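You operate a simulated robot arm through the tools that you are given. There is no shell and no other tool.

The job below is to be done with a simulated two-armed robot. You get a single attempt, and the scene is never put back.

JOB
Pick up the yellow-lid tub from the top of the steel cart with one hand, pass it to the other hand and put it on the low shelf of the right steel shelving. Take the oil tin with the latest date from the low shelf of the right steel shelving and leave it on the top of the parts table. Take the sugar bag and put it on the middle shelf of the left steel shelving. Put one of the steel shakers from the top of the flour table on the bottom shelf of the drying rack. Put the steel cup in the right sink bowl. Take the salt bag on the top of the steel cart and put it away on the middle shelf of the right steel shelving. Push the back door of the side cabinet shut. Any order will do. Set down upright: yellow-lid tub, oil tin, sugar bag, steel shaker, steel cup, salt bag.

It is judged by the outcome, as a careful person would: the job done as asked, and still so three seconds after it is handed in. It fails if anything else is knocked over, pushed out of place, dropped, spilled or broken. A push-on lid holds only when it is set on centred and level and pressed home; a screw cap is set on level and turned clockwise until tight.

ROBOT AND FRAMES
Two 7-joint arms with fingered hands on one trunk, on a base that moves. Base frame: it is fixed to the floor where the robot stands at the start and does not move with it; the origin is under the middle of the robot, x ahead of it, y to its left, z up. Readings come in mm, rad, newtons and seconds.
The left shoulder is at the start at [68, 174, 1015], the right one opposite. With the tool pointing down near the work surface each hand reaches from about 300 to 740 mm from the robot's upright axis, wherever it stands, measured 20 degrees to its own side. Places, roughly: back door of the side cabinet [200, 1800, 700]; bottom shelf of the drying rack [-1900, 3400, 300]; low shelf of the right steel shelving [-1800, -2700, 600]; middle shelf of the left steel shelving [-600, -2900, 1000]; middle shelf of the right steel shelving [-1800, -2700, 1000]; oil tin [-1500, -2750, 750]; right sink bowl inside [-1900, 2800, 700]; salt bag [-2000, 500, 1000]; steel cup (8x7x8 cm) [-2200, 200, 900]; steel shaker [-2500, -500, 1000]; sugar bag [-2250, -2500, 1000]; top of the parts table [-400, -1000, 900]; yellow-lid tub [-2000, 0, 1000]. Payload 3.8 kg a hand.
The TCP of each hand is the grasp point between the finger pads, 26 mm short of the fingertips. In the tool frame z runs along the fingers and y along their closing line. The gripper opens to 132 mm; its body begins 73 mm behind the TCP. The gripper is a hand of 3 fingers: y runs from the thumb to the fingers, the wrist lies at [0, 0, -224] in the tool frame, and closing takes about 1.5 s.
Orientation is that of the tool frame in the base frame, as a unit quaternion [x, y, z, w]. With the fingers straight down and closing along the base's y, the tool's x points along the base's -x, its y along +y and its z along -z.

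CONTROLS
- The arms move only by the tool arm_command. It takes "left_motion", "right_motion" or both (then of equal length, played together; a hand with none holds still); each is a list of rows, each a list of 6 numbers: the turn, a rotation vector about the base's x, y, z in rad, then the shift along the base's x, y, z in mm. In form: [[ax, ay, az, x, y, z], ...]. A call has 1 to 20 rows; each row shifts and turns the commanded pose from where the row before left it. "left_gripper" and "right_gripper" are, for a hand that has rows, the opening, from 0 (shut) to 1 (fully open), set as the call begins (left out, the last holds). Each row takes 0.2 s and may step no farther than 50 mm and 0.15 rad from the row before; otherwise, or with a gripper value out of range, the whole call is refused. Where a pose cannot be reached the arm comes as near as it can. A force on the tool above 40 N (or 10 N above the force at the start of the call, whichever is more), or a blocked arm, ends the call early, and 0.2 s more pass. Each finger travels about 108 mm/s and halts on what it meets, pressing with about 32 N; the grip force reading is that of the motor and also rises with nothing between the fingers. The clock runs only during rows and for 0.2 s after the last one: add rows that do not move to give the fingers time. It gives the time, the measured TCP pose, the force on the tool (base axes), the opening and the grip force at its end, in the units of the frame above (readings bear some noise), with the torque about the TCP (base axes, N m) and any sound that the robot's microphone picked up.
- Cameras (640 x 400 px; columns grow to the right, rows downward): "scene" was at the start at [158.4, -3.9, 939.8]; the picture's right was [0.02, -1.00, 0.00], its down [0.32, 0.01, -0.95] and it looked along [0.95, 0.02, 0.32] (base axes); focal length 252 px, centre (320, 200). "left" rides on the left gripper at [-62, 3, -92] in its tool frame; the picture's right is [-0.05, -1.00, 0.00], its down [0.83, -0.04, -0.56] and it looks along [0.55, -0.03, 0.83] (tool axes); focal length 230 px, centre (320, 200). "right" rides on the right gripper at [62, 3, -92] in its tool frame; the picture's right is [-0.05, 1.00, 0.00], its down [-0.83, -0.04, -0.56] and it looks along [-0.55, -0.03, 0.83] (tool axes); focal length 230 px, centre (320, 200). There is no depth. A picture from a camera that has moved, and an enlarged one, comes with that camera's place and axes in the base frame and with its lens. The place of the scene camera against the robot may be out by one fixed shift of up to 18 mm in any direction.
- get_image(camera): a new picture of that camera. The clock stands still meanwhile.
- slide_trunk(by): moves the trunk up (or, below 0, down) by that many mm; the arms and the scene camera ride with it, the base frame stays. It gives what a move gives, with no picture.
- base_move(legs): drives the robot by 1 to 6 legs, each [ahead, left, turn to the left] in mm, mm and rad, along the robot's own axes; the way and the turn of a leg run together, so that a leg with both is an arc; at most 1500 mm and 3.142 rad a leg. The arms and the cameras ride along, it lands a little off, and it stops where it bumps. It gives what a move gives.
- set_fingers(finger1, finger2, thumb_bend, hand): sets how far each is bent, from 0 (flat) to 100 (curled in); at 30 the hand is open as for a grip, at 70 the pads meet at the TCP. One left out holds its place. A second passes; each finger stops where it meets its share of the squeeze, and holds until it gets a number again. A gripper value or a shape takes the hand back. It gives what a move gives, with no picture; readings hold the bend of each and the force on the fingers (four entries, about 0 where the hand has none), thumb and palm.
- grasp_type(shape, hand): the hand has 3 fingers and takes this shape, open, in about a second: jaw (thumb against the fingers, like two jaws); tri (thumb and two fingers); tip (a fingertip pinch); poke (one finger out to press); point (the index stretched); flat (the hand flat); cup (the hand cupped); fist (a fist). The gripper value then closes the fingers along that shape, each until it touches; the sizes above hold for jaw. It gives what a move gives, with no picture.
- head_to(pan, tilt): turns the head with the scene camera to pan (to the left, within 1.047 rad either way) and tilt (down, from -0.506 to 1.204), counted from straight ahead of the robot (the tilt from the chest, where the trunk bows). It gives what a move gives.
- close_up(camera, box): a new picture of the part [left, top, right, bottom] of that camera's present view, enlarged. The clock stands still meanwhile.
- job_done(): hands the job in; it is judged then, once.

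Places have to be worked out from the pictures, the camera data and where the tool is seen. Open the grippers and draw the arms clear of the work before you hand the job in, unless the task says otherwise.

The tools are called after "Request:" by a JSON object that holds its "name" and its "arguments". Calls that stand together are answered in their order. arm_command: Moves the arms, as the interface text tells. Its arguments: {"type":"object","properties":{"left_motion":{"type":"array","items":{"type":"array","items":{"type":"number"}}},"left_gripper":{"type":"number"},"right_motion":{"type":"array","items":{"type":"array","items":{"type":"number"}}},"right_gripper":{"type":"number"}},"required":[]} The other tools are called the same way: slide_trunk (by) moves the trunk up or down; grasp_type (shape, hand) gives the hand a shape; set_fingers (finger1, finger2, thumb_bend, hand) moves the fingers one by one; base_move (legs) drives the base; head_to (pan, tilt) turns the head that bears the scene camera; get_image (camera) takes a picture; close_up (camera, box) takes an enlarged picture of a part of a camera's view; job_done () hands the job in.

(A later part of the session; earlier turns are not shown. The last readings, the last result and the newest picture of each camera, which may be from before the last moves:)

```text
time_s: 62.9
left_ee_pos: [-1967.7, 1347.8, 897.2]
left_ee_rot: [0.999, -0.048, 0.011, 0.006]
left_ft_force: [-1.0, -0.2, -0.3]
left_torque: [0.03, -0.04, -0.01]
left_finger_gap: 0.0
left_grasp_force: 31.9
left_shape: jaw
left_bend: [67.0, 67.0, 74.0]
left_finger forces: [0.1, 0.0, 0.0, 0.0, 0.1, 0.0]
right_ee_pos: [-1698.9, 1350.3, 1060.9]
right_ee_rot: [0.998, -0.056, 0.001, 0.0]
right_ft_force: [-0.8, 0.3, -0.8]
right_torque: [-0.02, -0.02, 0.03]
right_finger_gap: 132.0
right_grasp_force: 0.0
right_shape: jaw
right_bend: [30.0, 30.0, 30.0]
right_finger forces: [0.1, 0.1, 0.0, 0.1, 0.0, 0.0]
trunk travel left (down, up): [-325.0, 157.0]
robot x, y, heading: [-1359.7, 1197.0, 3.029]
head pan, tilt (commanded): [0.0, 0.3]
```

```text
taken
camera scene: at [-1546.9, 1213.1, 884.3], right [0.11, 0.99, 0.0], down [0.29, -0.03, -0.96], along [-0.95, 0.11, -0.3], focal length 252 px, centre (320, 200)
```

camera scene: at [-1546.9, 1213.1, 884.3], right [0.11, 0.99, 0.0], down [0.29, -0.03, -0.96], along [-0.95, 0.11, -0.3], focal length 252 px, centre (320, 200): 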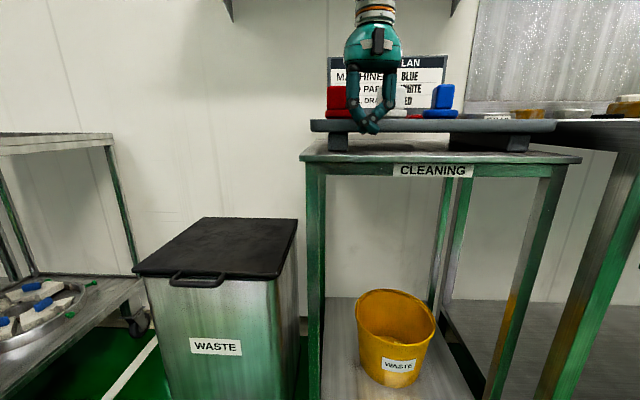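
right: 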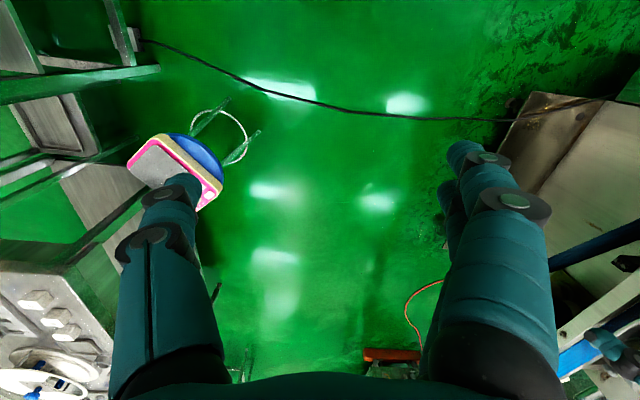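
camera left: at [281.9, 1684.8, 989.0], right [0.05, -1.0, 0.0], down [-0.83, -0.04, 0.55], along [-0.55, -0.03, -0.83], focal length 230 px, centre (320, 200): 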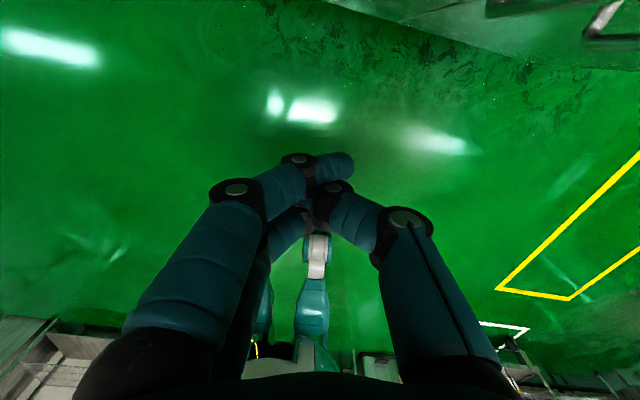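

The left hand still reaches far forward; I'll retract and raise it, opening the hand, before turning toward the cart on the left.

Request:
{"name": "arm_command", "arguments": {"left_motion": [[0, 0, 0, 30, 0, 30], [0, 0, 0, 30, 0, 35], [0, 0, 0, 30, 0, 35], [0, 0, 0, 30, 0, 35], [0, 0, 0, 40, -10, 25], [0, 0, 0, 40, -15, 10], [0, 0, 0, 40, -20, 0], [0, 0, 0, 20, -15, 0]], "left_gripper": 1}}

Request:
{"name": "base_move", "arguments": {"legs": [[-100, 0, 0.55]]}}

Request:
{"name": "get_image", "arguments": {"camera": "scene"}}

```text
time_s: 64.7
left_ee_pos: [-1767.1, 1340.1, 1078.4]
left_ee_rot: [0.999, -0.046, 0.01, 0.004]
left_ft_force: [1.0, 0.2, -0.7]
left_torque: [-0.01, 0.18, -0.03]
left_finger_gap: 132.2
left_grasp_force: 0.1
left_shape: jaw
left_bend: [30.0, 30.0, 30.0]
left_finger forces: [0.1, 0.0, 0.1, 0.0, 0.0, 0.1]
left hand out of reach, approached as far as the arm can: row 1, 2, 3, 4, 5, 6
right_ee_pos: [-1697.7, 1352.8, 1060.6]
right_ee_rot: [0.998, -0.057, 0.001, 0.001]
right_ft_force: [-0.5, 1.0, -0.5]
right_torque: [-0.05, 0.02, -0.01]
right_finger_gap: 131.9
right_grasp_force: 0.0
right_shape: jaw
right_bend: [30.0, 30.0, 30.0]
right_finger forces: [0.1, 0.0, 0.0, 0.0, 0.0, 0.1]
trunk travel left (down, up): [-325.0, 157.0]
robot x, y, heading: [-1360.0, 1196.2, 3.031]
head pan, tilt (commanded): [0.0, 0.3]
```

```text
time_s: 66.6
left_ee_pos: [-1683.8, 1121.5, 1076.1]
left_ee_rot: [0.975, 0.222, 0.013, 0.003]
left_ft_force: [0.1, 0.2, -0.3]
left_torque: [0.01, -0.01, 0.02]
left_finger_gap: 132.2
left_grasp_force: 0.1
left_shape: jaw
left_bend: [30.0, 30.0, 30.0]
left_finger forces: [0.0, 0.1, 0.0, 0.1, 0.0, 0.1]
right_ee_pos: [-1632.2, 1168.7, 1063.2]
right_ee_rot: [0.977, 0.213, 0.0, 0.0]
right_ft_force: [-1.0, 0.2, 0.4]
right_torque: [-0.01, 0.0, -0.01]
right_finger_gap: 132.0
right_grasp_force: 0.1
right_shape: jaw
right_bend: [30.0, 30.0, 30.0]
right_finger forces: [0.1, 0.0, 0.0, 0.0, 0.1, 0.0]
trunk travel left (down, up): [-325.0, 157.0]
robot x, y, heading: [-1261.3, 1212.2, -2.714]
head pan, tilt (commanded): [0.0, 0.3]
```

```text
taken
camera scene: at [-1435.4, 1132.4, 884.3], right [-0.42, 0.91, 0.0], down [0.27, 0.12, -0.96], along [-0.87, -0.4, -0.3], focal length 252 px, centre (320, 200)
```

scene: 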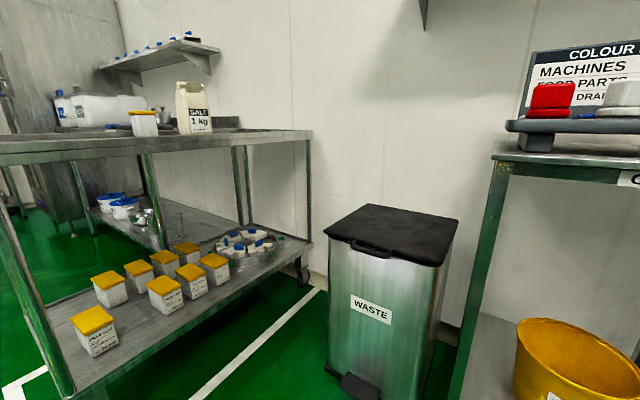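

I can see the cart's top: the yellow-lid tub and the 1 kg salt bag. My hands are too close to each other, so I'll spread them, and raise the trunk for a better view of the cart top.

Request:
{"name": "arm_command", "arguments": {"left_motion": [[0, 0, 0, 16, -36, 0], [0, 0, 0, 16, -36, 0], [0, 0, 0, 16, -36, 0], [0, 0, 0, 16, -36, 0], [0, 0, 0, 8, -18, 0]], "right_motion": [[0, 0, 0, -16, 36, 0], [0, 0, 0, -16, 36, 0], [0, 0, 0, 0, 0, 0], [0, 0, 0, 0, 0, 0], [0, 0, 0, 0, 0, 0]]}}

Request:
{"name": "slide_trunk", "arguments": {"by": 155}}

Request:
{"name": "get_image", "arguments": {"camera": "scene"}}

```text
time_s: 67.8
left_ee_pos: [-1612.1, 960.3, 1076.4]
left_ee_rot: [0.975, 0.222, 0.012, 0.002]
left_ft_force: [-0.2, 0.7, 0.8]
left_torque: [0.01, -0.03, -0.03]
left_finger_gap: 132.1
left_grasp_force: 0.1
left_shape: jaw
left_bend: [30.0, 30.0, 30.0]
left_finger forces: [0.0, 0.0, 0.1, 0.0, 0.0, 0.0]
right_ee_pos: [-1664.8, 1243.2, 1062.9]
right_ee_rot: [0.977, 0.214, 0.0, 0.0]
right_ft_force: [0.7, 0.2, 0.3]
right_torque: [-0.02, 0.01, -0.02]
right_finger_gap: 132.0
right_grasp_force: 0.0
right_shape: jaw
right_bend: [30.0, 30.0, 30.0]
right_finger forces: [0.0, 0.0, 0.0, 0.0, 0.0, 0.0]
trunk travel left (down, up): [-325.0, 157.0]
robot x, y, heading: [-1262.4, 1211.6, -2.709]
head pan, tilt (commanded): [0.0, 0.3]
```

```text
time_s: 69.6
left_ee_pos: [-1612.8, 960.2, 1230.5]
left_ee_rot: [0.975, 0.221, 0.012, 0.002]
left_ft_force: [0.0, -0.3, 0.6]
left_torque: [0.02, -0.01, -0.01]
left_finger_gap: 131.8
left_grasp_force: 0.1
left_shape: jaw
left_bend: [30.0, 30.0, 30.0]
left_finger forces: [0.0, 0.1, 0.0, 0.0, 0.1, 0.0]
right_ee_pos: [-1665.5, 1240.4, 1216.1]
right_ee_rot: [0.977, 0.213, 0.002, 0.0]
right_ft_force: [0.0, 0.1, -1.3]
right_torque: [0.0, 0.03, -0.04]
right_finger_gap: 131.8
right_grasp_force: 0.1
right_shape: jaw
right_bend: [30.0, 30.0, 30.0]
right_finger forces: [0.0, 0.0, 0.0, 0.1, 0.0, 0.0]
trunk travel left (down, up): [-480.0, 2.0]
robot x, y, heading: [-1265.3, 1213.3, -2.709]
head pan, tilt (commanded): [0.0, 0.3]
```

```text
taken
camera scene: at [-1453.9, 1123.9, 1075.1], right [-0.42, 0.91, 0.0], down [0.27, 0.12, -0.96], along [-0.87, -0.4, -0.3], focal length 252 px, centre (320, 200)
```

scene: 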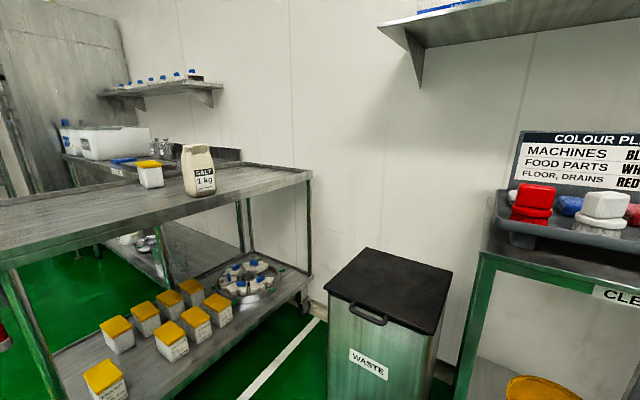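

Triangulating: cart deck z≈850, salt bag at about (-1994, 455), tub at about (-2005, 200), and the cup hidden behind the bag near (-2200, 200). The open -y side of the cart is the better access, so I'll drive around there with hands high.

Request:
{"name": "base_move", "arguments": {"legs": [[0, 0, 1.14], [1500, 0, 0], [120, 0, 0], [0, -700, 0]]}}

Request:
{"name": "get_image", "arguments": {"camera": "scene"}}

```text
time_s: 87.0
left_ee_pos: [-1918.8, -835.3, 1232.2]
left_ee_rot: [0.712, 0.702, 0.011, -0.004]
left_ft_force: [0.4, -0.2, -0.4]
left_torque: [0.01, 0.01, 0.02]
left_finger_gap: 131.7
left_grasp_force: 0.0
left_shape: jaw
left_bend: [30.0, 30.0, 30.0]
left_finger forces: [0.0, 0.0, 0.0, 0.0, 0.0, 0.0]
right_ee_pos: [-2195.5, -758.0, 1216.7]
right_ee_rot: [0.718, 0.696, 0.0, -0.001]
right_ft_force: [-0.6, 0.5, 0.1]
right_torque: [0.01, -0.02, -0.04]
right_finger_gap: 131.6
right_grasp_force: 0.1
right_shape: jaw
right_bend: [30.0, 30.0, 30.0]
right_finger forces: [0.1, 0.1, 0.0, 0.0, 0.1, 0.0]
trunk travel left (down, up): [-480.0, 2.0]
robot x, y, heading: [-1995.1, -413.3, -1.596]
head pan, tilt (commanded): [0.0, 0.3]
```

```text
taken
camera scene: at [-2005.7, -617.0, 1075.3], right [-1.0, 0.03, 0.0], down [0.01, 0.3, -0.96], along [-0.03, -0.95, -0.3], focal length 252 px, centre (320, 200)
```

scene: 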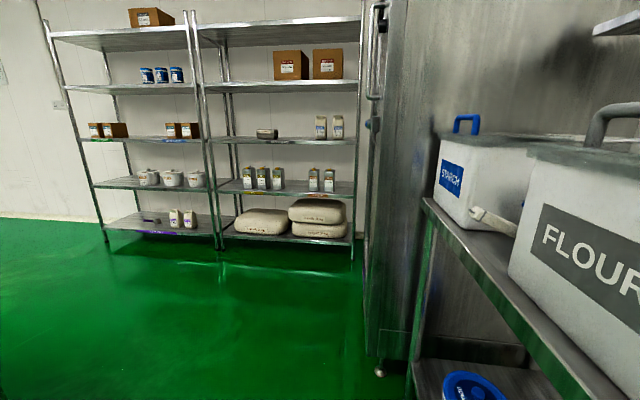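

The shelving is in full view. I'll zoom in to read shelf labels and what's on them.

Request:
{"name": "close_up", "arguments": {"camera": "scene", "box": [195, 95, 375, 215]}}

Request:
{"name": "close_up", "arguments": {"camera": "scene", "box": [50, 50, 240, 240]}}

Request:
{"name": "close_up", "arguments": {"camera": "scene", "box": [225, 155, 345, 205]}}

```text
3.33 times, centred on (285, 155) of scene
camera zoom: at [-2005.7, -617.0, 1075.3], right [-1.0, 0.03, 0.0], down [0.01, 0.3, -0.96], along [-0.03, -0.95, -0.3], focal length 839 px, centre (437, 350)
```

zoom: 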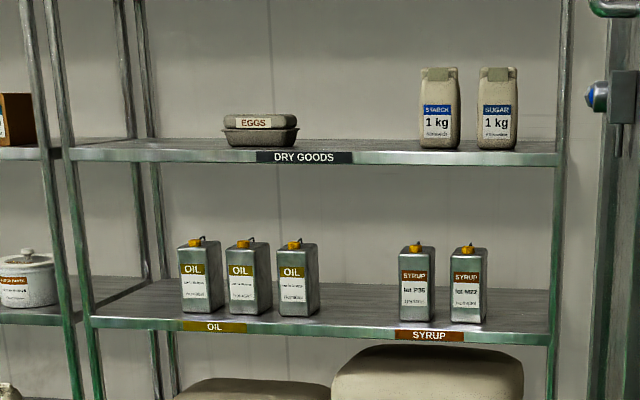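

```text
2.11 times, centred on (145, 145) of scene
camera zoom: at [-2005.7, -617.0, 1075.3], right [-1.0, 0.03, 0.0], down [0.01, 0.3, -0.96], along [-0.03, -0.95, -0.3], focal length 530 px, centre (688, 316)
```

zoom: 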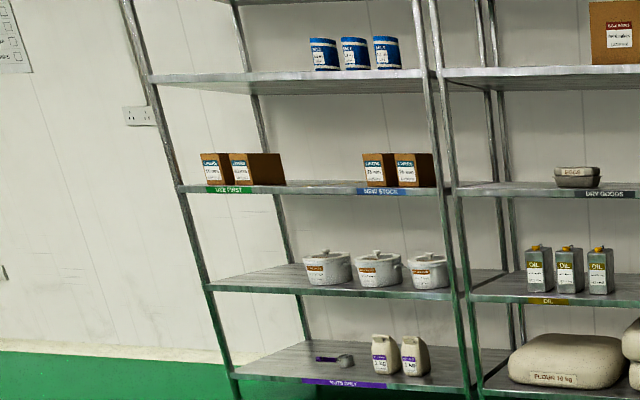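

```text
5.33 times, centred on (285, 180) of scene
camera zoom: at [-2005.7, -617.0, 1075.3], right [-1.0, 0.03, 0.0], down [0.01, 0.3, -0.96], along [-0.03, -0.95, -0.3], focal length 1343 px, centre (507, 307)
```

zoom: 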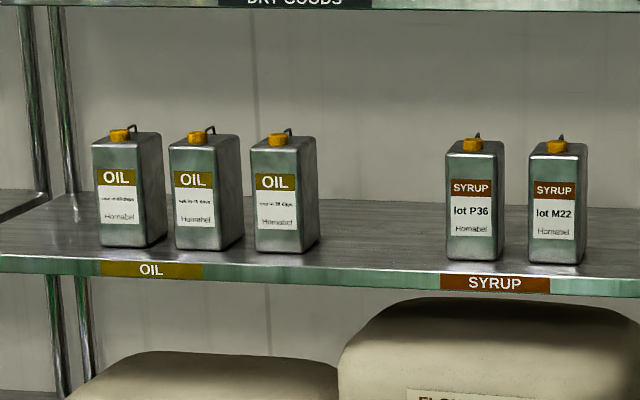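

The low shelf has OIL and SYRUP tins, the middle one (DRY GOODS) has eggs, starch and the sugar bag. Now I turn left to face the cart (+y).

Request:
{"name": "base_move", "arguments": {"legs": [[0, 0, 3.141], [0, 0, 0.02]]}}

Request:
{"name": "get_image", "arguments": {"camera": "scene"}}

```text
time_s: 95.0
left_ee_pos: [-2056.0, 15.6, 1231.8]
left_ee_rot: [-0.694, 0.719, -0.005, -0.011]
left_ft_force: [-1.0, 0.1, -0.9]
left_torque: [0.0, 0.0, 0.04]
left_finger_gap: 132.1
left_grasp_force: 0.0
left_shape: jaw
left_bend: [30.0, 30.0, 30.0]
left_finger forces: [0.1, 0.0, 0.1, 0.1, 0.0, 0.1]
right_ee_pos: [-1781.6, -67.9, 1216.8]
right_ee_rot: [-0.688, 0.725, 0.0, 0.0]
right_ft_force: [0.0, -0.6, 0.0]
right_torque: [-0.03, -0.02, 0.02]
right_finger_gap: 131.7
right_grasp_force: 0.0
right_shape: jaw
right_bend: [30.0, 30.0, 30.0]
right_finger forces: [0.0, 0.0, 0.0, 0.0, 0.1, 0.1]
trunk travel left (down, up): [-480.0, 2.0]
robot x, y, heading: [-1996.1, -411.3, 1.525]
head pan, tilt (commanded): [0.0, 0.3]
```

```text
taken
camera scene: at [-1989.7, -214.3, 1075.3], right [1.0, -0.05, 0.0], down [-0.02, -0.3, -0.96], along [0.05, 0.95, -0.3], focal length 252 px, centre (320, 200)
```

scene: 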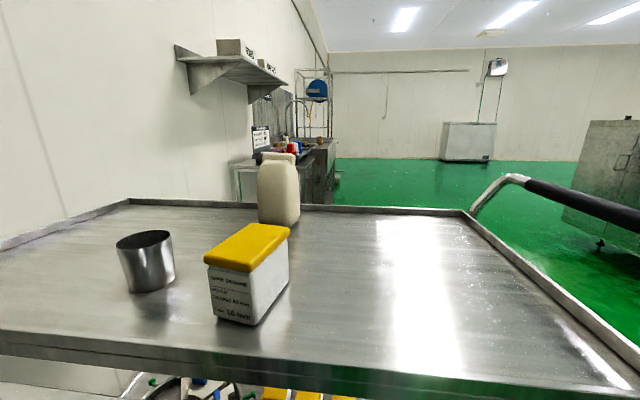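

The view shows cup, tub and salt bag clearly. Combining both views, deck z≈822, tub centre ≈(-2069, 100), salt ≈(-2065, 390), cup ≈(-2250, 137). I'll zoom in for shapes and look left to see the flour table.

Request:
{"name": "close_up", "arguments": {"camera": "scene", "box": [90, 130, 350, 340]}}

Request:
{"name": "head_to", "arguments": {"pan": 0.9, "tilt": 0.4}}

Request:
{"name": "get_image", "arguments": {"camera": "scene"}}

```text
1.90 times, centred on (220, 235) of scene
camera zoom: at [-1989.7, -214.3, 1075.3], right [1.0, -0.05, 0.0], down [-0.02, -0.3, -0.96], along [0.05, 0.95, -0.3], focal length 480 px, centre (510, 133)
```

zoom: 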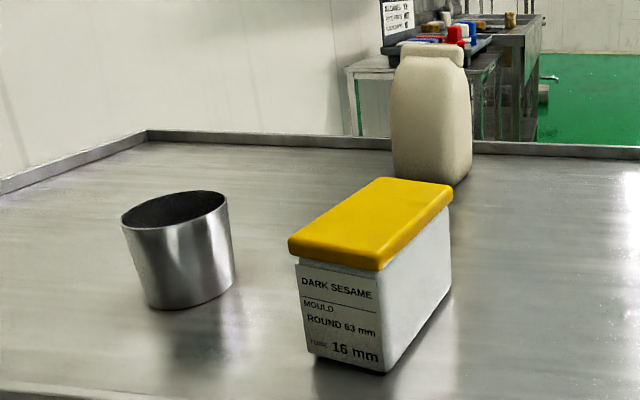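

```text
time_s: 96.2
left_ee_pos: [-2055.4, 15.0, 1232.2]
left_ee_rot: [-0.694, 0.719, -0.004, -0.012]
left_ft_force: [-1.2, -0.1, -0.5]
left_torque: [0.0, 0.03, 0.02]
left_finger_gap: 131.9
left_grasp_force: 0.0
left_shape: jaw
left_bend: [30.0, 30.0, 30.0]
left_finger forces: [0.1, 0.0, 0.0, 0.1, 0.0, 0.0]
right_ee_pos: [-1782.7, -67.5, 1216.5]
right_ee_rot: [-0.688, 0.725, 0.001, -0.001]
right_ft_force: [-1.0, -0.8, 0.3]
right_torque: [-0.03, 0.0, -0.04]
right_finger_gap: 131.8
right_grasp_force: 0.1
right_shape: jaw
right_bend: [30.0, 30.0, 30.0]
right_finger forces: [0.0, 0.1, 0.1, 0.1, 0.0, 0.0]
trunk travel left (down, up): [-480.0, 2.0]
robot x, y, heading: [-1996.7, -409.5, 1.522]
head pan, tilt (commanded): [0.901, 0.4]
```

```text
taken
camera scene: at [-2064.1, -246.2, 1066.1], right [0.66, 0.75, 0.0], down [0.29, -0.26, -0.92], along [-0.69, 0.61, -0.39], focal length 252 px, centre (320, 200)
```

scene: 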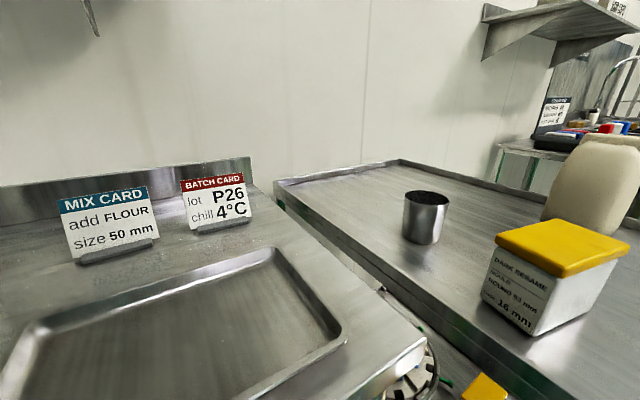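

The tub is "DARK SESAME", about 55×95×83 mm, yawed about -22°, centre near (-2069, 103). The left hand is the natural one to pick it up; I'll bring it above the tub, aligned with its narrow side, and check with the hand camera.

Request:
{"name": "arm_command", "arguments": {"left_motion": [[0.0075, -0.003, -0.117, -3, 18, -36], [0.0075, -0.003, -0.117, -3, 18, -36], [0.0075, -0.003, -0.116, -3, 18, -36], [0, 0, 0, -2, 17, -36], [0, 0, 0, -2, 17, -36]]}}

Request:
{"name": "get_image", "arguments": {"camera": "left"}}

Request:
{"name": "head_to", "arguments": {"pan": 0.3, "tilt": 0.4}}

Request:
{"name": "get_image", "arguments": {"camera": "scene"}}

```text
time_s: 97.5
left_ee_pos: [-2067.0, 103.8, 1050.0]
left_ee_rot: [-0.558, 0.83, 0.003, -0.001]
left_ft_force: [0.8, -0.5, 0.3]
left_torque: [-0.06, -0.03, -0.01]
left_finger_gap: 132.1
left_grasp_force: 0.1
left_shape: jaw
left_bend: [30.0, 30.0, 30.0]
left_finger forces: [0.0, 0.1, 0.1, 0.0, 0.0, 0.1]
right_ee_pos: [-1782.9, -66.7, 1215.8]
right_ee_rot: [-0.688, 0.725, 0.0, -0.001]
right_ft_force: [0.1, 0.3, 0.3]
right_torque: [-0.03, -0.03, 0.01]
right_finger_gap: 131.7
right_grasp_force: 0.0
right_shape: jaw
right_bend: [30.0, 30.0, 30.0]
right_finger forces: [0.0, 0.1, 0.0, 0.0, 0.0, 0.0]
trunk travel left (down, up): [-480.0, 2.0]
robot x, y, heading: [-1992.5, -411.1, 1.521]
head pan, tilt (commanded): [0.901, 0.4]
```

```text
taken
camera left: at [-2047.9, 162.0, 1143.3], right [0.94, -0.33, -0.01], down [-0.27, -0.79, 0.55], along [-0.19, -0.52, -0.83], focal length 230 px, centre (320, 200)
```

left: 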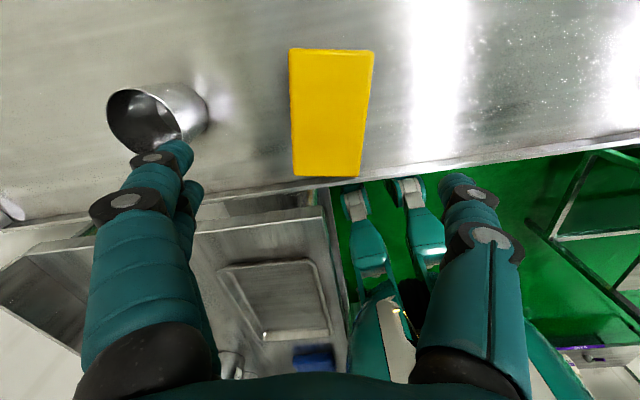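

```text
time_s: 98.5
left_ee_pos: [-2068.7, 103.5, 1054.6]
left_ee_rot: [-0.558, 0.83, 0.004, -0.001]
left_ft_force: [-0.3, -0.4, -0.2]
left_torque: [0.03, -0.03, 0.0]
left_finger_gap: 132.1
left_grasp_force: 0.1
left_shape: jaw
left_bend: [30.0, 30.0, 30.0]
left_finger forces: [0.0, 0.0, 0.1, 0.1, 0.1, 0.0]
right_ee_pos: [-1782.8, -66.5, 1216.1]
right_ee_rot: [-0.688, 0.726, 0.0, 0.0]
right_ft_force: [0.7, 0.0, -0.8]
right_torque: [-0.03, 0.01, 0.01]
right_finger_gap: 131.9
right_grasp_force: 0.0
right_shape: jaw
right_bend: [30.0, 30.0, 30.0]
right_finger forces: [0.1, 0.0, 0.1, 0.0, 0.0, 0.1]
trunk travel left (down, up): [-480.0, 2.0]
robot x, y, heading: [-1994.5, -408.3, 1.52]
head pan, tilt (commanded): [0.3, 0.4]
```

```text
taken
camera scene: at [-2017.5, -217.7, 1066.1], right [0.97, 0.25, 0.0], down [0.1, -0.38, -0.92], along [-0.23, 0.89, -0.39], focal length 252 px, centre (320, 200)
```

scene: 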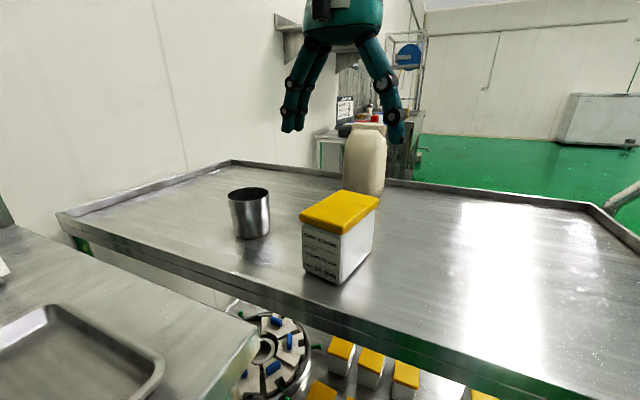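

The hand camera shows the lid centred within about 5 mm and well aligned. I'll descend part-way and take another hand view to pin down the lid height.

Request:
{"name": "arm_command", "arguments": {"left_motion": [[0, 0, 0, 3, 0, -27], [0, 0, 0, 3, 0, -27], [0, 0, 0, 0, 0, 0]]}}

Request:
{"name": "get_image", "arguments": {"camera": "left"}}

```text
time_s: 99.2
left_ee_pos: [-2063.0, 102.1, 997.6]
left_ee_rot: [-0.559, 0.829, 0.004, -0.002]
left_ft_force: [-0.5, 0.9, 0.4]
left_torque: [0.01, -0.02, 0.0]
left_finger_gap: 132.2
left_grasp_force: 0.0
left_shape: jaw
left_bend: [30.0, 30.0, 30.0]
left_finger forces: [0.0, 0.0, 0.0, 0.0, 0.1, 0.0]
right_ee_pos: [-1781.8, -66.9, 1218.2]
right_ee_rot: [-0.688, 0.725, 0.0, 0.0]
right_ft_force: [0.3, -0.7, 0.2]
right_torque: [0.0, 0.0, 0.01]
right_finger_gap: 131.8
right_grasp_force: 0.1
right_shape: jaw
right_bend: [30.0, 30.0, 30.0]
right_finger forces: [0.1, 0.0, 0.1, 0.0, 0.0, 0.0]
trunk travel left (down, up): [-480.0, 2.0]
robot x, y, heading: [-1994.8, -409.6, 1.521]
head pan, tilt (commanded): [0.3, 0.4]
```

```text
taken
camera left: at [-2041.9, 160.1, 1090.9], right [0.94, -0.33, -0.01], down [-0.27, -0.79, 0.55], along [-0.19, -0.52, -0.83], focal length 230 px, centre (320, 200)
```

left: 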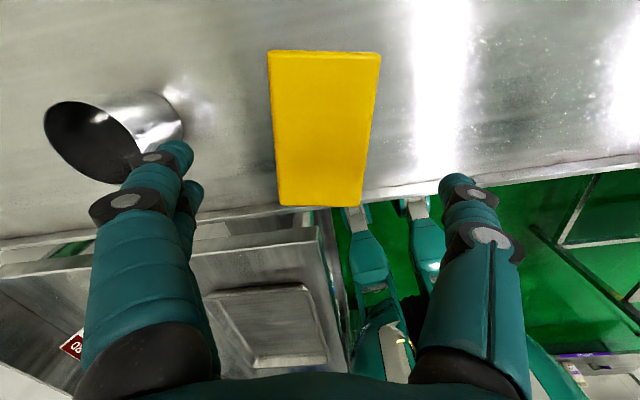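

Stereo between the two hand views puts the lid top at z≈940, lid 64×105 mm, centre (-2060, 109). I descend to TCP z≈890 so the fingers hold the body sides, then close.

Request:
{"name": "arm_command", "arguments": {"left_motion": [[0, 0, 0, 1, 3, -36], [0, 0, 0, 1, 3, -36], [0, 0, 0, 1, 1, -36], [0, 0, 0, 0, 0, 0]]}}

Request:
{"name": "get_image", "arguments": {"camera": "left"}}

Request:
{"name": "get_image", "arguments": {"camera": "scene"}}

```text
time_s: 100.2
left_ee_pos: [-2061.5, 110.0, 889.4]
left_ee_rot: [-0.559, 0.829, 0.003, 0.0]
left_ft_force: [-0.2, -0.1, -0.3]
left_torque: [0.0, 0.0, -0.04]
left_finger_gap: 131.9
left_grasp_force: 0.0
left_shape: jaw
left_bend: [30.0, 30.0, 30.0]
left_finger forces: [0.1, 0.0, 0.0, 0.0, 0.0, 0.0]
right_ee_pos: [-1781.8, -66.4, 1216.6]
right_ee_rot: [-0.689, 0.725, 0.0, 0.001]
right_ft_force: [0.5, 0.0, 0.7]
right_torque: [0.0, -0.02, 0.0]
right_finger_gap: 131.9
right_grasp_force: 0.0
right_shape: jaw
right_bend: [30.0, 30.0, 30.0]
right_finger forces: [0.1, 0.0, 0.1, 0.0, 0.0, 0.0]
trunk travel left (down, up): [-480.0, 2.0]
robot x, y, heading: [-1995.2, -413.3, 1.518]
head pan, tilt (commanded): [0.3, 0.4]
```

```text
taken
camera left: at [-2040.3, 167.5, 981.9], right [0.94, -0.33, -0.01], down [-0.27, -0.79, 0.55], along [-0.19, -0.52, -0.83], focal length 230 px, centre (320, 200)
```

left: 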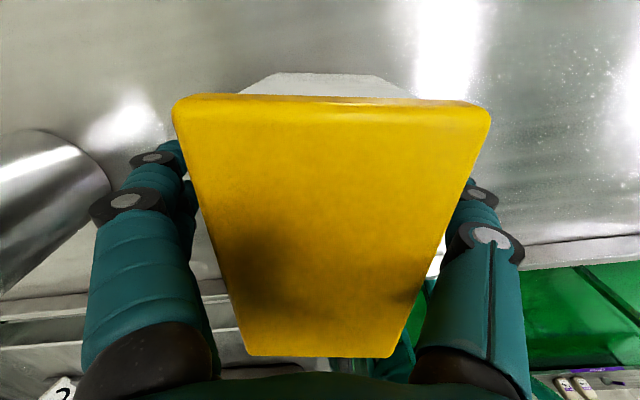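

```text
taken
camera scene: at [-2017.4, -217.8, 1066.2], right [0.97, 0.25, 0.0], down [0.1, -0.38, -0.92], along [-0.23, 0.89, -0.39], focal length 252 px, centre (320, 200)
```

scene: 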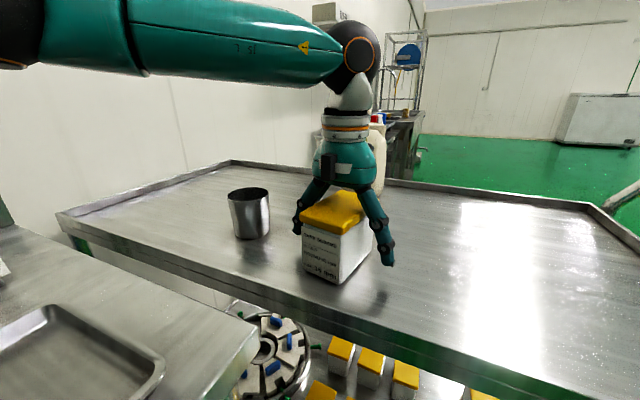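

Fingers straddle the tub without touching the cup. Closing the left hand on it.

Request:
{"name": "arm_command", "arguments": {"left_motion": [[0, 0, 0, 0, 0, 0], [0, 0, 0, 0, 0, 0], [0, 0, 0, 0, 0, 0], [0, 0, 0, 0, 0, 0], [0, 0, 0, 0, 0, 0], [0, 0, 0, 0, 0, 0], [0, 0, 0, 0, 0, 0], [0, 0, 0, 0, 0, 0]], "left_gripper": 0.1}}

Request:
{"name": "get_image", "arguments": {"camera": "scene"}}

```text
time_s: 102.0
left_ee_pos: [-2061.4, 110.0, 889.8]
left_ee_rot: [-0.558, 0.83, 0.004, -0.001]
left_ft_force: [0.5, -0.4, 1.3]
left_torque: [-0.01, -0.01, -0.01]
left_finger_gap: 57.3
left_grasp_force: 32.5
left_shape: jaw
left_bend: [73.0, 73.0, 70.0]
left_finger forces: [14.5, 14.3, 0.0, 0.1, 29.4, 0.1]
right_ee_pos: [-1782.4, -68.1, 1217.1]
right_ee_rot: [-0.689, 0.725, -0.001, 0.0]
right_ft_force: [-0.3, -0.3, -0.5]
right_torque: [0.01, -0.03, -0.03]
right_finger_gap: 131.9
right_grasp_force: 0.1
right_shape: jaw
right_bend: [30.0, 30.0, 30.0]
right_finger forces: [0.1, 0.1, 0.0, 0.0, 0.0, 0.1]
trunk travel left (down, up): [-480.0, 2.0]
robot x, y, heading: [-1994.8, -409.5, 1.523]
head pan, tilt (commanded): [0.3, 0.4]
```

```text
taken
camera scene: at [-2017.4, -217.6, 1066.0], right [0.97, 0.25, 0.0], down [0.1, -0.38, -0.92], along [-0.23, 0.89, -0.39], focal length 252 px, centre (320, 200)
```

scene: 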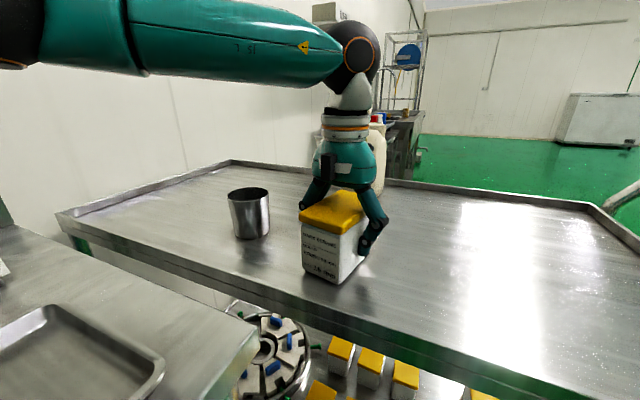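

Grip is solid at 57 mm. Lifting it straight up 200 mm.

Request:
{"name": "arm_command", "arguments": {"left_motion": [[0, 0, 0, 0, 0, 20], [0, 0, 0, 0, 0, 40], [0, 0, 0, 0, 0, 40], [0, 0, 0, 0, 0, 40], [0, 0, 0, 0, 0, 40], [0, 0, 0, 0, 0, 20]]}}

Request:
{"name": "get_image", "arguments": {"camera": "scene"}}

Request:
{"name": "get_image", "arguments": {"camera": "left"}}

```text
time_s: 103.5
left_ee_pos: [-2058.9, 110.9, 1090.4]
left_ee_rot: [-0.557, 0.83, 0.003, -0.002]
left_ft_force: [0.4, -0.5, -4.8]
left_torque: [-0.02, -0.01, -0.01]
left_finger_gap: 57.6
left_grasp_force: 32.0
left_shape: jaw
left_bend: [73.0, 73.0, 70.0]
left_finger forces: [14.7, 14.6, 0.0, 0.0, 29.3, 0.0]
right_ee_pos: [-1782.5, -66.7, 1217.9]
right_ee_rot: [-0.688, 0.725, 0.001, 0.0]
right_ft_force: [-0.2, 0.9, -0.2]
right_torque: [0.02, 0.0, 0.02]
right_finger_gap: 131.9
right_grasp_force: 0.0
right_shape: jaw
right_bend: [30.0, 30.0, 30.0]
right_finger forces: [0.1, 0.0, 0.0, 0.0, 0.0, 0.1]
trunk travel left (down, up): [-480.0, 2.0]
robot x, y, heading: [-1994.7, -410.4, 1.522]
head pan, tilt (commanded): [0.3, 0.4]
```

```text
taken
camera scene: at [-2017.4, -217.5, 1066.0], right [0.97, 0.25, 0.0], down [0.1, -0.38, -0.92], along [-0.23, 0.89, -0.39], focal length 252 px, centre (320, 200)
```

scene: 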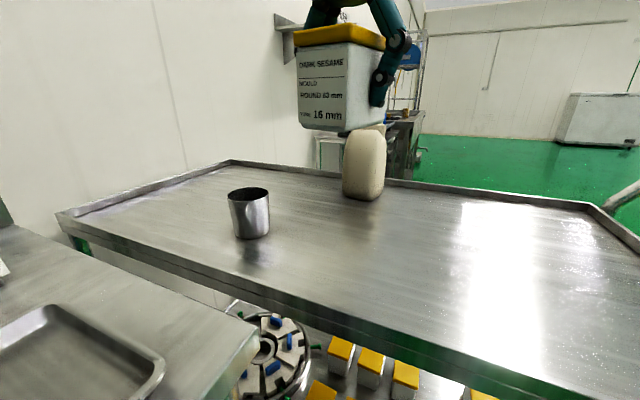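

```text
taken
camera left: at [-2039.0, 167.6, 1182.1], right [0.94, -0.33, -0.01], down [-0.27, -0.79, 0.55], along [-0.19, -0.52, -0.83], focal length 230 px, centre (320, 200)
```

left: 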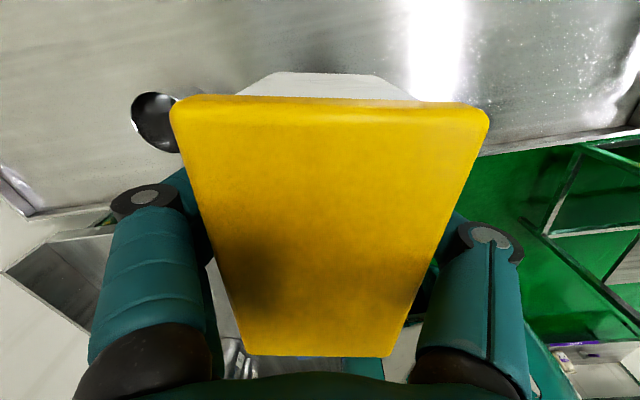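

The tub is held well (≈0.5 kg). For the hand-over I turn the left hand so the tub is square to the robot, and reorient the right hand to point left with a horizontal closing line, staying well away.

Request:
{"name": "arm_command", "arguments": {"left_motion": [[0, 0, 0.118, 16, -17, 0], [0, 0, 0.118, 16, -17, 0], [0, 0, 0.117, 16, -17, 0], [0, 0, 0, 0, 0, 0], [0, 0, 0, 0, 0, 0], [0, 0, 0, 0, 0, 0], [0, 0, 0, 0, 0, 0], [0, 0, 0, 0, 0, 0], [0, 0, 0, 0, 0, 0], [0, 0, 0, 0, 0, 0], [0, 0, 0, 0, 0, 0], [0, 0, 0, 0, 0, 0], [0, 0, 0, 0, 0, 0], [0, 0, 0, 0, 0, 0], [0, 0, 0, 0, 0, 0]], "right_motion": [[-0.0821, 0.0905, -0.0864, 0, 0, 0], [-0.0821, 0.0905, -0.0864, 0, 0, 0], [-0.0821, 0.0905, -0.0864, 0, 0, 0], [-0.0821, 0.0905, -0.0864, 0, 0, 0], [-0.0821, 0.0905, -0.0864, 0, 0, 0], [-0.0821, 0.0905, -0.0864, 0, 0, 0], [-0.0821, 0.0905, -0.0864, 0, 0, 0], [-0.0821, 0.0905, -0.0864, 0, 0, 0], [-0.0821, 0.0905, -0.0864, 0, 0, 0], [-0.0821, 0.0905, -0.0864, 0, 0, 0], [-0.0821, 0.0905, -0.0864, 0, 0, 0], [-0.0821, 0.0905, -0.0864, 0, 0, 0], [-0.0821, 0.0905, -0.0864, 0, 0, 0], [-0.0821, 0.0905, -0.0864, 0, 0, 0], [0, 0, 0, 0, 0, 0]]}}

Request:
{"name": "head_to", "arguments": {"pan": 0.0, "tilt": 0.1}}

Request:
{"name": "get_image", "arguments": {"camera": "scene"}}

Request:
{"name": "get_image", "arguments": {"camera": "right"}}

```text
time_s: 106.7
left_ee_pos: [-2010.9, 60.4, 1089.9]
left_ee_rot: [-0.696, 0.718, 0.004, -0.002]
left_ft_force: [0.2, 0.5, -3.6]
left_torque: [0.04, -0.03, 0.01]
left_finger_gap: 57.3
left_grasp_force: 32.6
left_shape: jaw
left_bend: [73.0, 73.0, 70.0]
left_finger forces: [14.8, 14.9, 0.1, 0.0, 29.6, 0.0]
right_ee_pos: [-1782.1, -66.9, 1217.2]
right_ee_rot: [-0.019, -0.706, -0.016, 0.707]
right_ft_force: [0.1, 0.5, -0.9]
right_torque: [0.01, -0.02, 0.05]
right_finger_gap: 131.9
right_grasp_force: 0.1
right_shape: jaw
right_bend: [30.0, 30.0, 30.0]
right_finger forces: [0.0, 0.0, 0.1, 0.1, 0.0, 0.0]
trunk travel left (down, up): [-480.0, 2.0]
robot x, y, heading: [-1994.3, -410.5, 1.523]
head pan, tilt (commanded): [0.3, 0.4]
```

```text
time_s: 107.5
left_ee_pos: [-2011.3, 60.3, 1090.8]
left_ee_rot: [-0.695, 0.719, 0.003, -0.002]
left_ft_force: [0.0, 0.3, -4.6]
left_torque: [0.02, 0.01, 0.03]
left_finger_gap: 56.9
left_grasp_force: 32.1
left_shape: jaw
left_bend: [73.0, 73.0, 70.0]
left_finger forces: [14.7, 14.8, 0.0, 0.0, 29.6, 0.1]
right_ee_pos: [-1782.7, -67.4, 1216.8]
right_ee_rot: [-0.018, -0.706, -0.015, 0.707]
right_ft_force: [0.3, 0.4, 0.0]
right_torque: [0.03, 0.02, 0.0]
right_finger_gap: 131.9
right_grasp_force: 0.2
right_shape: jaw
right_bend: [30.0, 30.0, 30.0]
right_finger forces: [0.0, 0.0, 0.0, 0.1, 0.0, 0.1]
trunk travel left (down, up): [-480.0, 2.0]
robot x, y, heading: [-1995.1, -409.0, 1.518]
head pan, tilt (commanded): [0.0, 0.099]
```

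```text
taken
camera scene: at [-1990.0, -215.3, 1093.9], right [1.0, -0.05, 0.0], down [-0.01, -0.1, -0.99], along [0.05, 0.99, -0.1], focal length 252 px, centre (320, 200)
```

scene: 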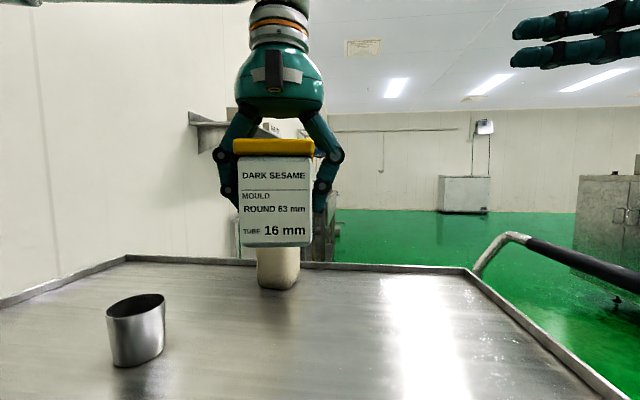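

```text
taken
camera right: at [-1689.9, -68.4, 1277.2], right [0.05, 1.0, -0.06], down [0.55, -0.07, -0.83], along [-0.83, 0.01, -0.55], focal length 230 px, centre (320, 200)
```

right: 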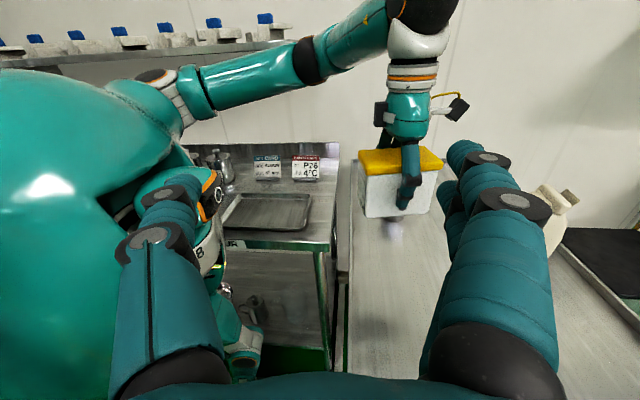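

The tub is square to the robot and the right hand points left correctly. Moving the right hand to a pre-grasp point 165 mm to the right of the tub, at its mid-height.

Request:
{"name": "arm_command", "arguments": {"right_motion": [[0, 0, 0, -13, 24, -28], [0, 0, 0, -13, 24, -28], [0, 0, 0, -13, 24, -28], [0, 0, 0, -13, 24, -29], [0, 0, 0, -12, 23, -29], [0, 0, 0, 0, 0, 0]], "right_gripper": 1}}

Request:
{"name": "get_image", "arguments": {"camera": "scene"}}

Request:
{"name": "get_image", "arguments": {"camera": "right"}}

```text
time_s: 108.8
left_ee_pos: [-2011.8, 60.8, 1090.7]
left_ee_rot: [-0.696, 0.718, 0.003, -0.002]
left_ft_force: [-0.2, -0.9, -3.5]
left_torque: [0.02, -0.02, 0.01]
left_finger_gap: 57.4
left_grasp_force: 32.1
left_shape: jaw
left_bend: [73.0, 73.0, 70.0]
left_finger forces: [14.8, 14.7, 0.1, 0.0, 29.5, 0.0]
right_ee_pos: [-1848.5, 51.5, 1074.0]
right_ee_rot: [-0.018, -0.707, -0.016, 0.707]
right_ft_force: [0.1, 0.0, 0.7]
right_torque: [-0.01, 0.02, 0.01]
right_finger_gap: 131.9
right_grasp_force: 0.0
right_shape: jaw
right_bend: [30.0, 30.0, 30.0]
right_finger forces: [0.0, 0.0, 0.1, 0.0, 0.0, 0.0]
trunk travel left (down, up): [-480.0, 2.0]
robot x, y, heading: [-1993.0, -412.9, 1.526]
head pan, tilt (commanded): [0.0, 0.099]
```

```text
taken
camera scene: at [-1989.7, -215.6, 1094.1], right [1.0, -0.05, 0.0], down [-0.01, -0.1, -1.0], along [0.05, 0.99, -0.1], focal length 252 px, centre (320, 200)
```

scene: 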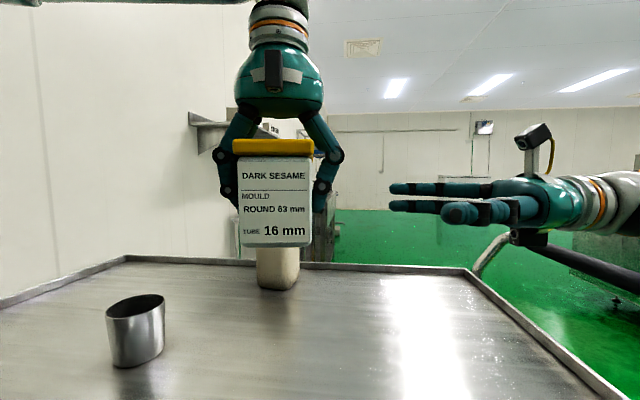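

```text
taken
camera right: at [-1756.0, 50.5, 1135.7], right [0.05, 1.0, -0.06], down [0.55, -0.07, -0.83], along [-0.83, 0.01, -0.55], focal length 230 px, centre (320, 200)
```

right: 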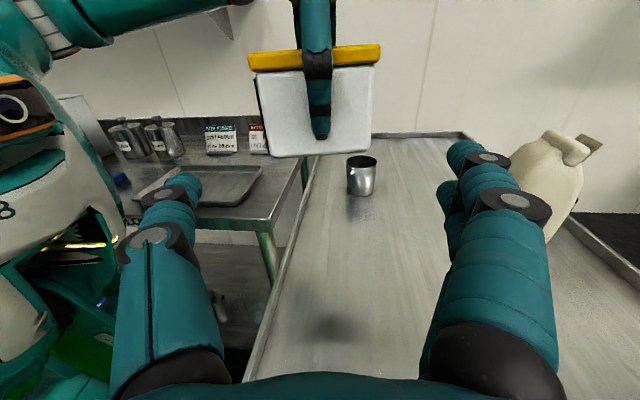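

Alignment looks right in both views. Advancing 110 mm toward the tub, then checking.

Request:
{"name": "arm_command", "arguments": {"right_motion": [[0, 0, 0, -28, 2, 0], [0, 0, 0, -28, 2, 0], [0, 0, 0, -28, 1, 0], [0, 0, 0, -26, 1, 0], [0, 0, 0, 0, 0, 0]]}}

Request:
{"name": "get_image", "arguments": {"camera": "scene"}}

Request:
{"name": "get_image", "arguments": {"camera": "right"}}

```text
time_s: 110.0
left_ee_pos: [-2011.7, 60.5, 1090.9]
left_ee_rot: [-0.695, 0.719, 0.003, -0.002]
left_ft_force: [0.2, -0.9, -3.6]
left_torque: [0.01, 0.0, 0.01]
left_finger_gap: 56.9
left_grasp_force: 32.2
left_shape: jaw
left_bend: [73.0, 73.0, 70.0]
left_finger forces: [14.8, 14.7, 0.0, 0.1, 29.5, 0.0]
right_ee_pos: [-1956.5, 58.8, 1073.4]
right_ee_rot: [-0.019, -0.706, -0.015, 0.707]
right_ft_force: [0.3, 0.2, -0.9]
right_torque: [0.0, -0.01, -0.01]
right_finger_gap: 132.1
right_grasp_force: 0.0
right_shape: jaw
right_bend: [30.0, 30.0, 30.0]
right_finger forces: [0.0, 0.1, 0.0, 0.0, 0.0, 0.0]
trunk travel left (down, up): [-480.0, 2.0]
robot x, y, heading: [-1995.0, -410.3, 1.519]
head pan, tilt (commanded): [0.0, 0.099]
```

```text
taken
camera scene: at [-1989.6, -215.4, 1093.9], right [1.0, -0.05, 0.0], down [-0.01, -0.1, -0.99], along [0.05, 0.99, -0.1], focal length 252 px, centre (320, 200)
```

scene: 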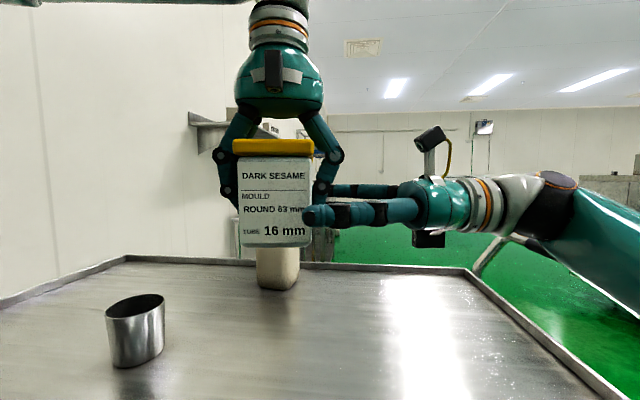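

```text
taken
camera right: at [-1864.4, 56.8, 1133.4], right [0.05, 1.0, -0.06], down [0.55, -0.07, -0.83], along [-0.83, 0.01, -0.55], focal length 230 px, centre (320, 200)
```

right: 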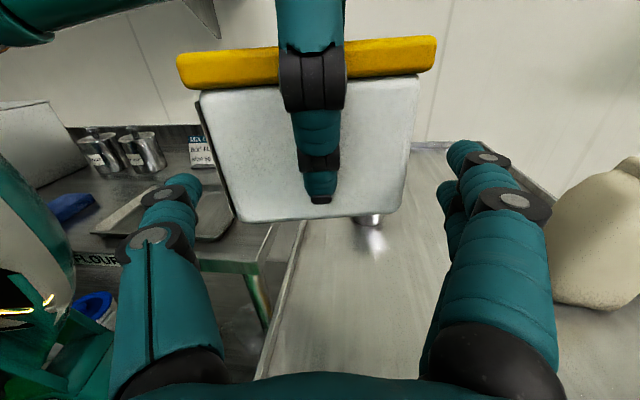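

Thumb passes in front and the fingers behind, with clearance to the left thumb. Advancing the last ~38 mm.

Request:
{"name": "arm_command", "arguments": {"right_motion": [[0, 0, 0, -13, 1, 0], [0, 0, 0, -13, 1, 0], [0, 0, 0, -12, 0, 0], [0, 0, 0, 0, 0, 0]]}}

Request:
{"name": "get_image", "arguments": {"camera": "scene"}}

Request:
{"name": "get_image", "arguments": {"camera": "right"}}

```text
time_s: 111.0
left_ee_pos: [-2011.4, 60.8, 1089.2]
left_ee_rot: [-0.696, 0.718, 0.004, -0.002]
left_ft_force: [-1.4, 0.9, -4.3]
left_torque: [0.07, 0.02, -0.05]
left_finger_gap: 57.2
left_grasp_force: 32.4
left_shape: jaw
left_bend: [73.0, 73.0, 70.0]
left_finger forces: [15.1, 15.3, 0.0, 0.1, 29.2, 0.0]
right_ee_pos: [-1994.9, 60.5, 1073.1]
right_ee_rot: [-0.019, -0.707, -0.017, 0.707]
right_ft_force: [0.9, -0.7, 0.0]
right_torque: [0.01, -0.01, 0.01]
right_finger_gap: 131.9
right_grasp_force: 0.1
right_shape: jaw
right_bend: [30.0, 30.0, 30.0]
right_finger forces: [0.0, 0.1, 0.0, 0.0, 1.2, 0.1]
trunk travel left (down, up): [-480.0, 2.0]
robot x, y, heading: [-1992.7, -408.3, 1.519]
head pan, tilt (commanded): [0.0, 0.099]
```

```text
taken
camera scene: at [-1989.8, -215.3, 1093.9], right [1.0, -0.05, 0.0], down [-0.01, -0.1, -0.99], along [0.05, 0.99, -0.1], focal length 252 px, centre (320, 200)
```

scene: 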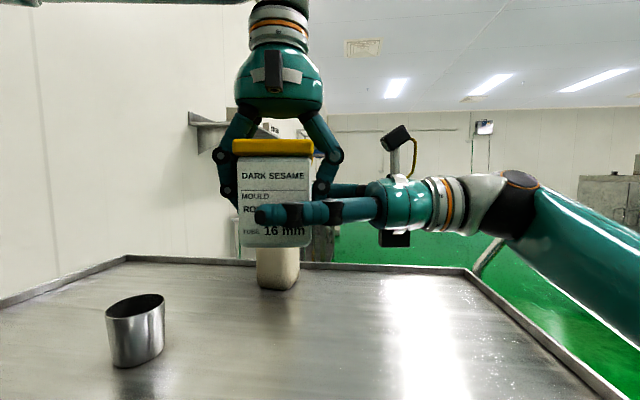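

```text
taken
camera right: at [-1901.4, 59.1, 1134.2], right [0.05, 1.0, -0.06], down [0.55, -0.07, -0.83], along [-0.83, 0.01, -0.55], focal length 230 px, centre (320, 200)
```

right: 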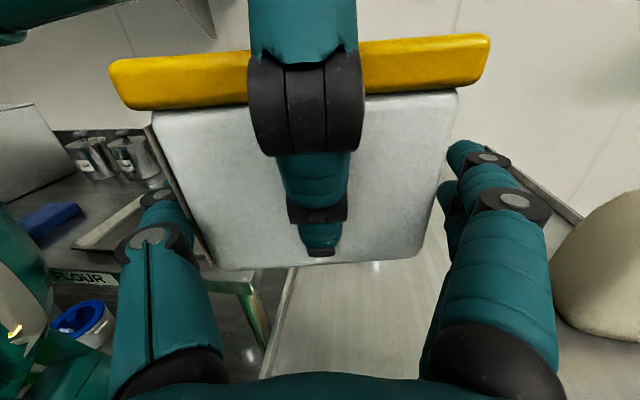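

The right thumb registers a light touch on the tub's front, so I'll shift the right hand 5 mm toward the robot to centre it, then close the right hand.

Request:
{"name": "arm_command", "arguments": {"right_motion": [[0, 0, 0, 0, -5, 0], [0, 0, 0, 0, 0, 0]]}}

Request:
{"name": "arm_command", "arguments": {"right_motion": [[0, 0, 0, 0, 0, 0], [0, 0, 0, 0, 0, 0], [0, 0, 0, 0, 0, 0], [0, 0, 0, 0, 0, 0], [0, 0, 0, 0, 0, 0], [0, 0, 0, 0, 0, 0], [0, 0, 0, 0, 0, 0]], "right_gripper": 0.3}}

Request:
{"name": "get_image", "arguments": {"camera": "scene"}}

Request:
{"name": "get_image", "arguments": {"camera": "right"}}

```text
time_s: 111.7
left_ee_pos: [-2010.7, 61.6, 1091.6]
left_ee_rot: [-0.696, 0.718, 0.003, -0.002]
left_ft_force: [0.2, 0.3, -3.6]
left_torque: [0.03, 0.0, 0.01]
left_finger_gap: 57.1
left_grasp_force: 32.1
left_shape: jaw
left_bend: [73.0, 73.0, 70.0]
left_finger forces: [14.8, 14.9, 0.0, 0.0, 29.7, 0.1]
right_ee_pos: [-1994.1, 55.2, 1074.1]
right_ee_rot: [-0.02, -0.706, -0.016, 0.707]
right_ft_force: [0.4, -0.4, 0.1]
right_torque: [0.0, 0.03, 0.01]
right_finger_gap: 132.1
right_grasp_force: 0.1
right_shape: jaw
right_bend: [30.0, 30.0, 30.0]
right_finger forces: [0.0, 0.0, 0.1, 0.0, 0.0, 0.0]
trunk travel left (down, up): [-480.0, 2.0]
robot x, y, heading: [-1995.9, -405.9, 1.527]
head pan, tilt (commanded): [0.0, 0.099]
```

```text
time_s: 113.2
left_ee_pos: [-2011.7, 59.4, 1091.7]
left_ee_rot: [-0.695, 0.719, 0.003, -0.002]
left_ft_force: [1.3, -2.2, -4.2]
left_torque: [-0.07, -0.04, -0.07]
left_finger_gap: 57.2
left_grasp_force: 32.0
left_shape: jaw
left_bend: [73.0, 73.0, 70.0]
left_finger forces: [14.4, 14.5, 0.1, 0.0, 30.5, 0.0]
right_ee_pos: [-1994.2, 55.1, 1074.0]
right_ee_rot: [-0.019, -0.707, -0.016, 0.707]
right_ft_force: [-1.9, 2.6, 0.4]
right_torque: [-0.02, -0.03, 0.03]
right_finger_gap: 101.3
right_grasp_force: 31.8
right_shape: jaw
right_bend: [61.0, 61.0, 60.0]
right_finger forces: [15.4, 15.5, 0.1, 0.0, 28.2, 0.1]
trunk travel left (down, up): [-480.0, 2.0]
robot x, y, heading: [-1996.0, -411.5, 1.521]
head pan, tilt (commanded): [0.0, 0.099]
```

```text
taken
camera scene: at [-1989.9, -215.3, 1093.9], right [1.0, -0.05, 0.0], down [-0.01, -0.1, -0.99], along [0.05, 0.99, -0.1], focal length 252 px, centre (320, 200)
```

scene: 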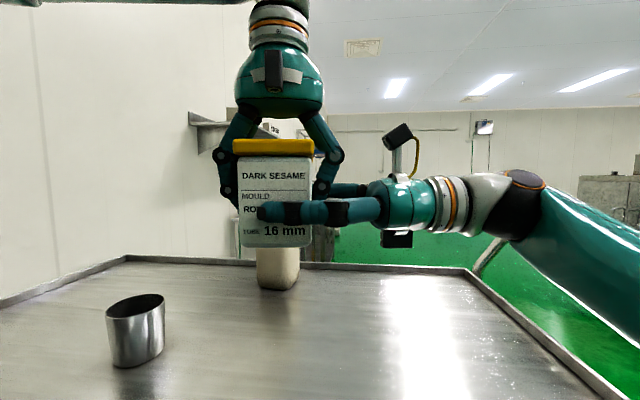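

```text
taken
camera right: at [-1901.3, 53.8, 1134.8], right [0.05, 1.0, -0.06], down [0.55, -0.07, -0.83], along [-0.83, 0.01, -0.55], focal length 230 px, centre (320, 200)
```

right: 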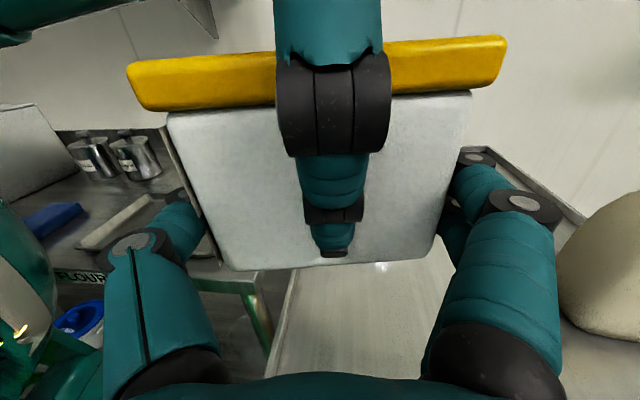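

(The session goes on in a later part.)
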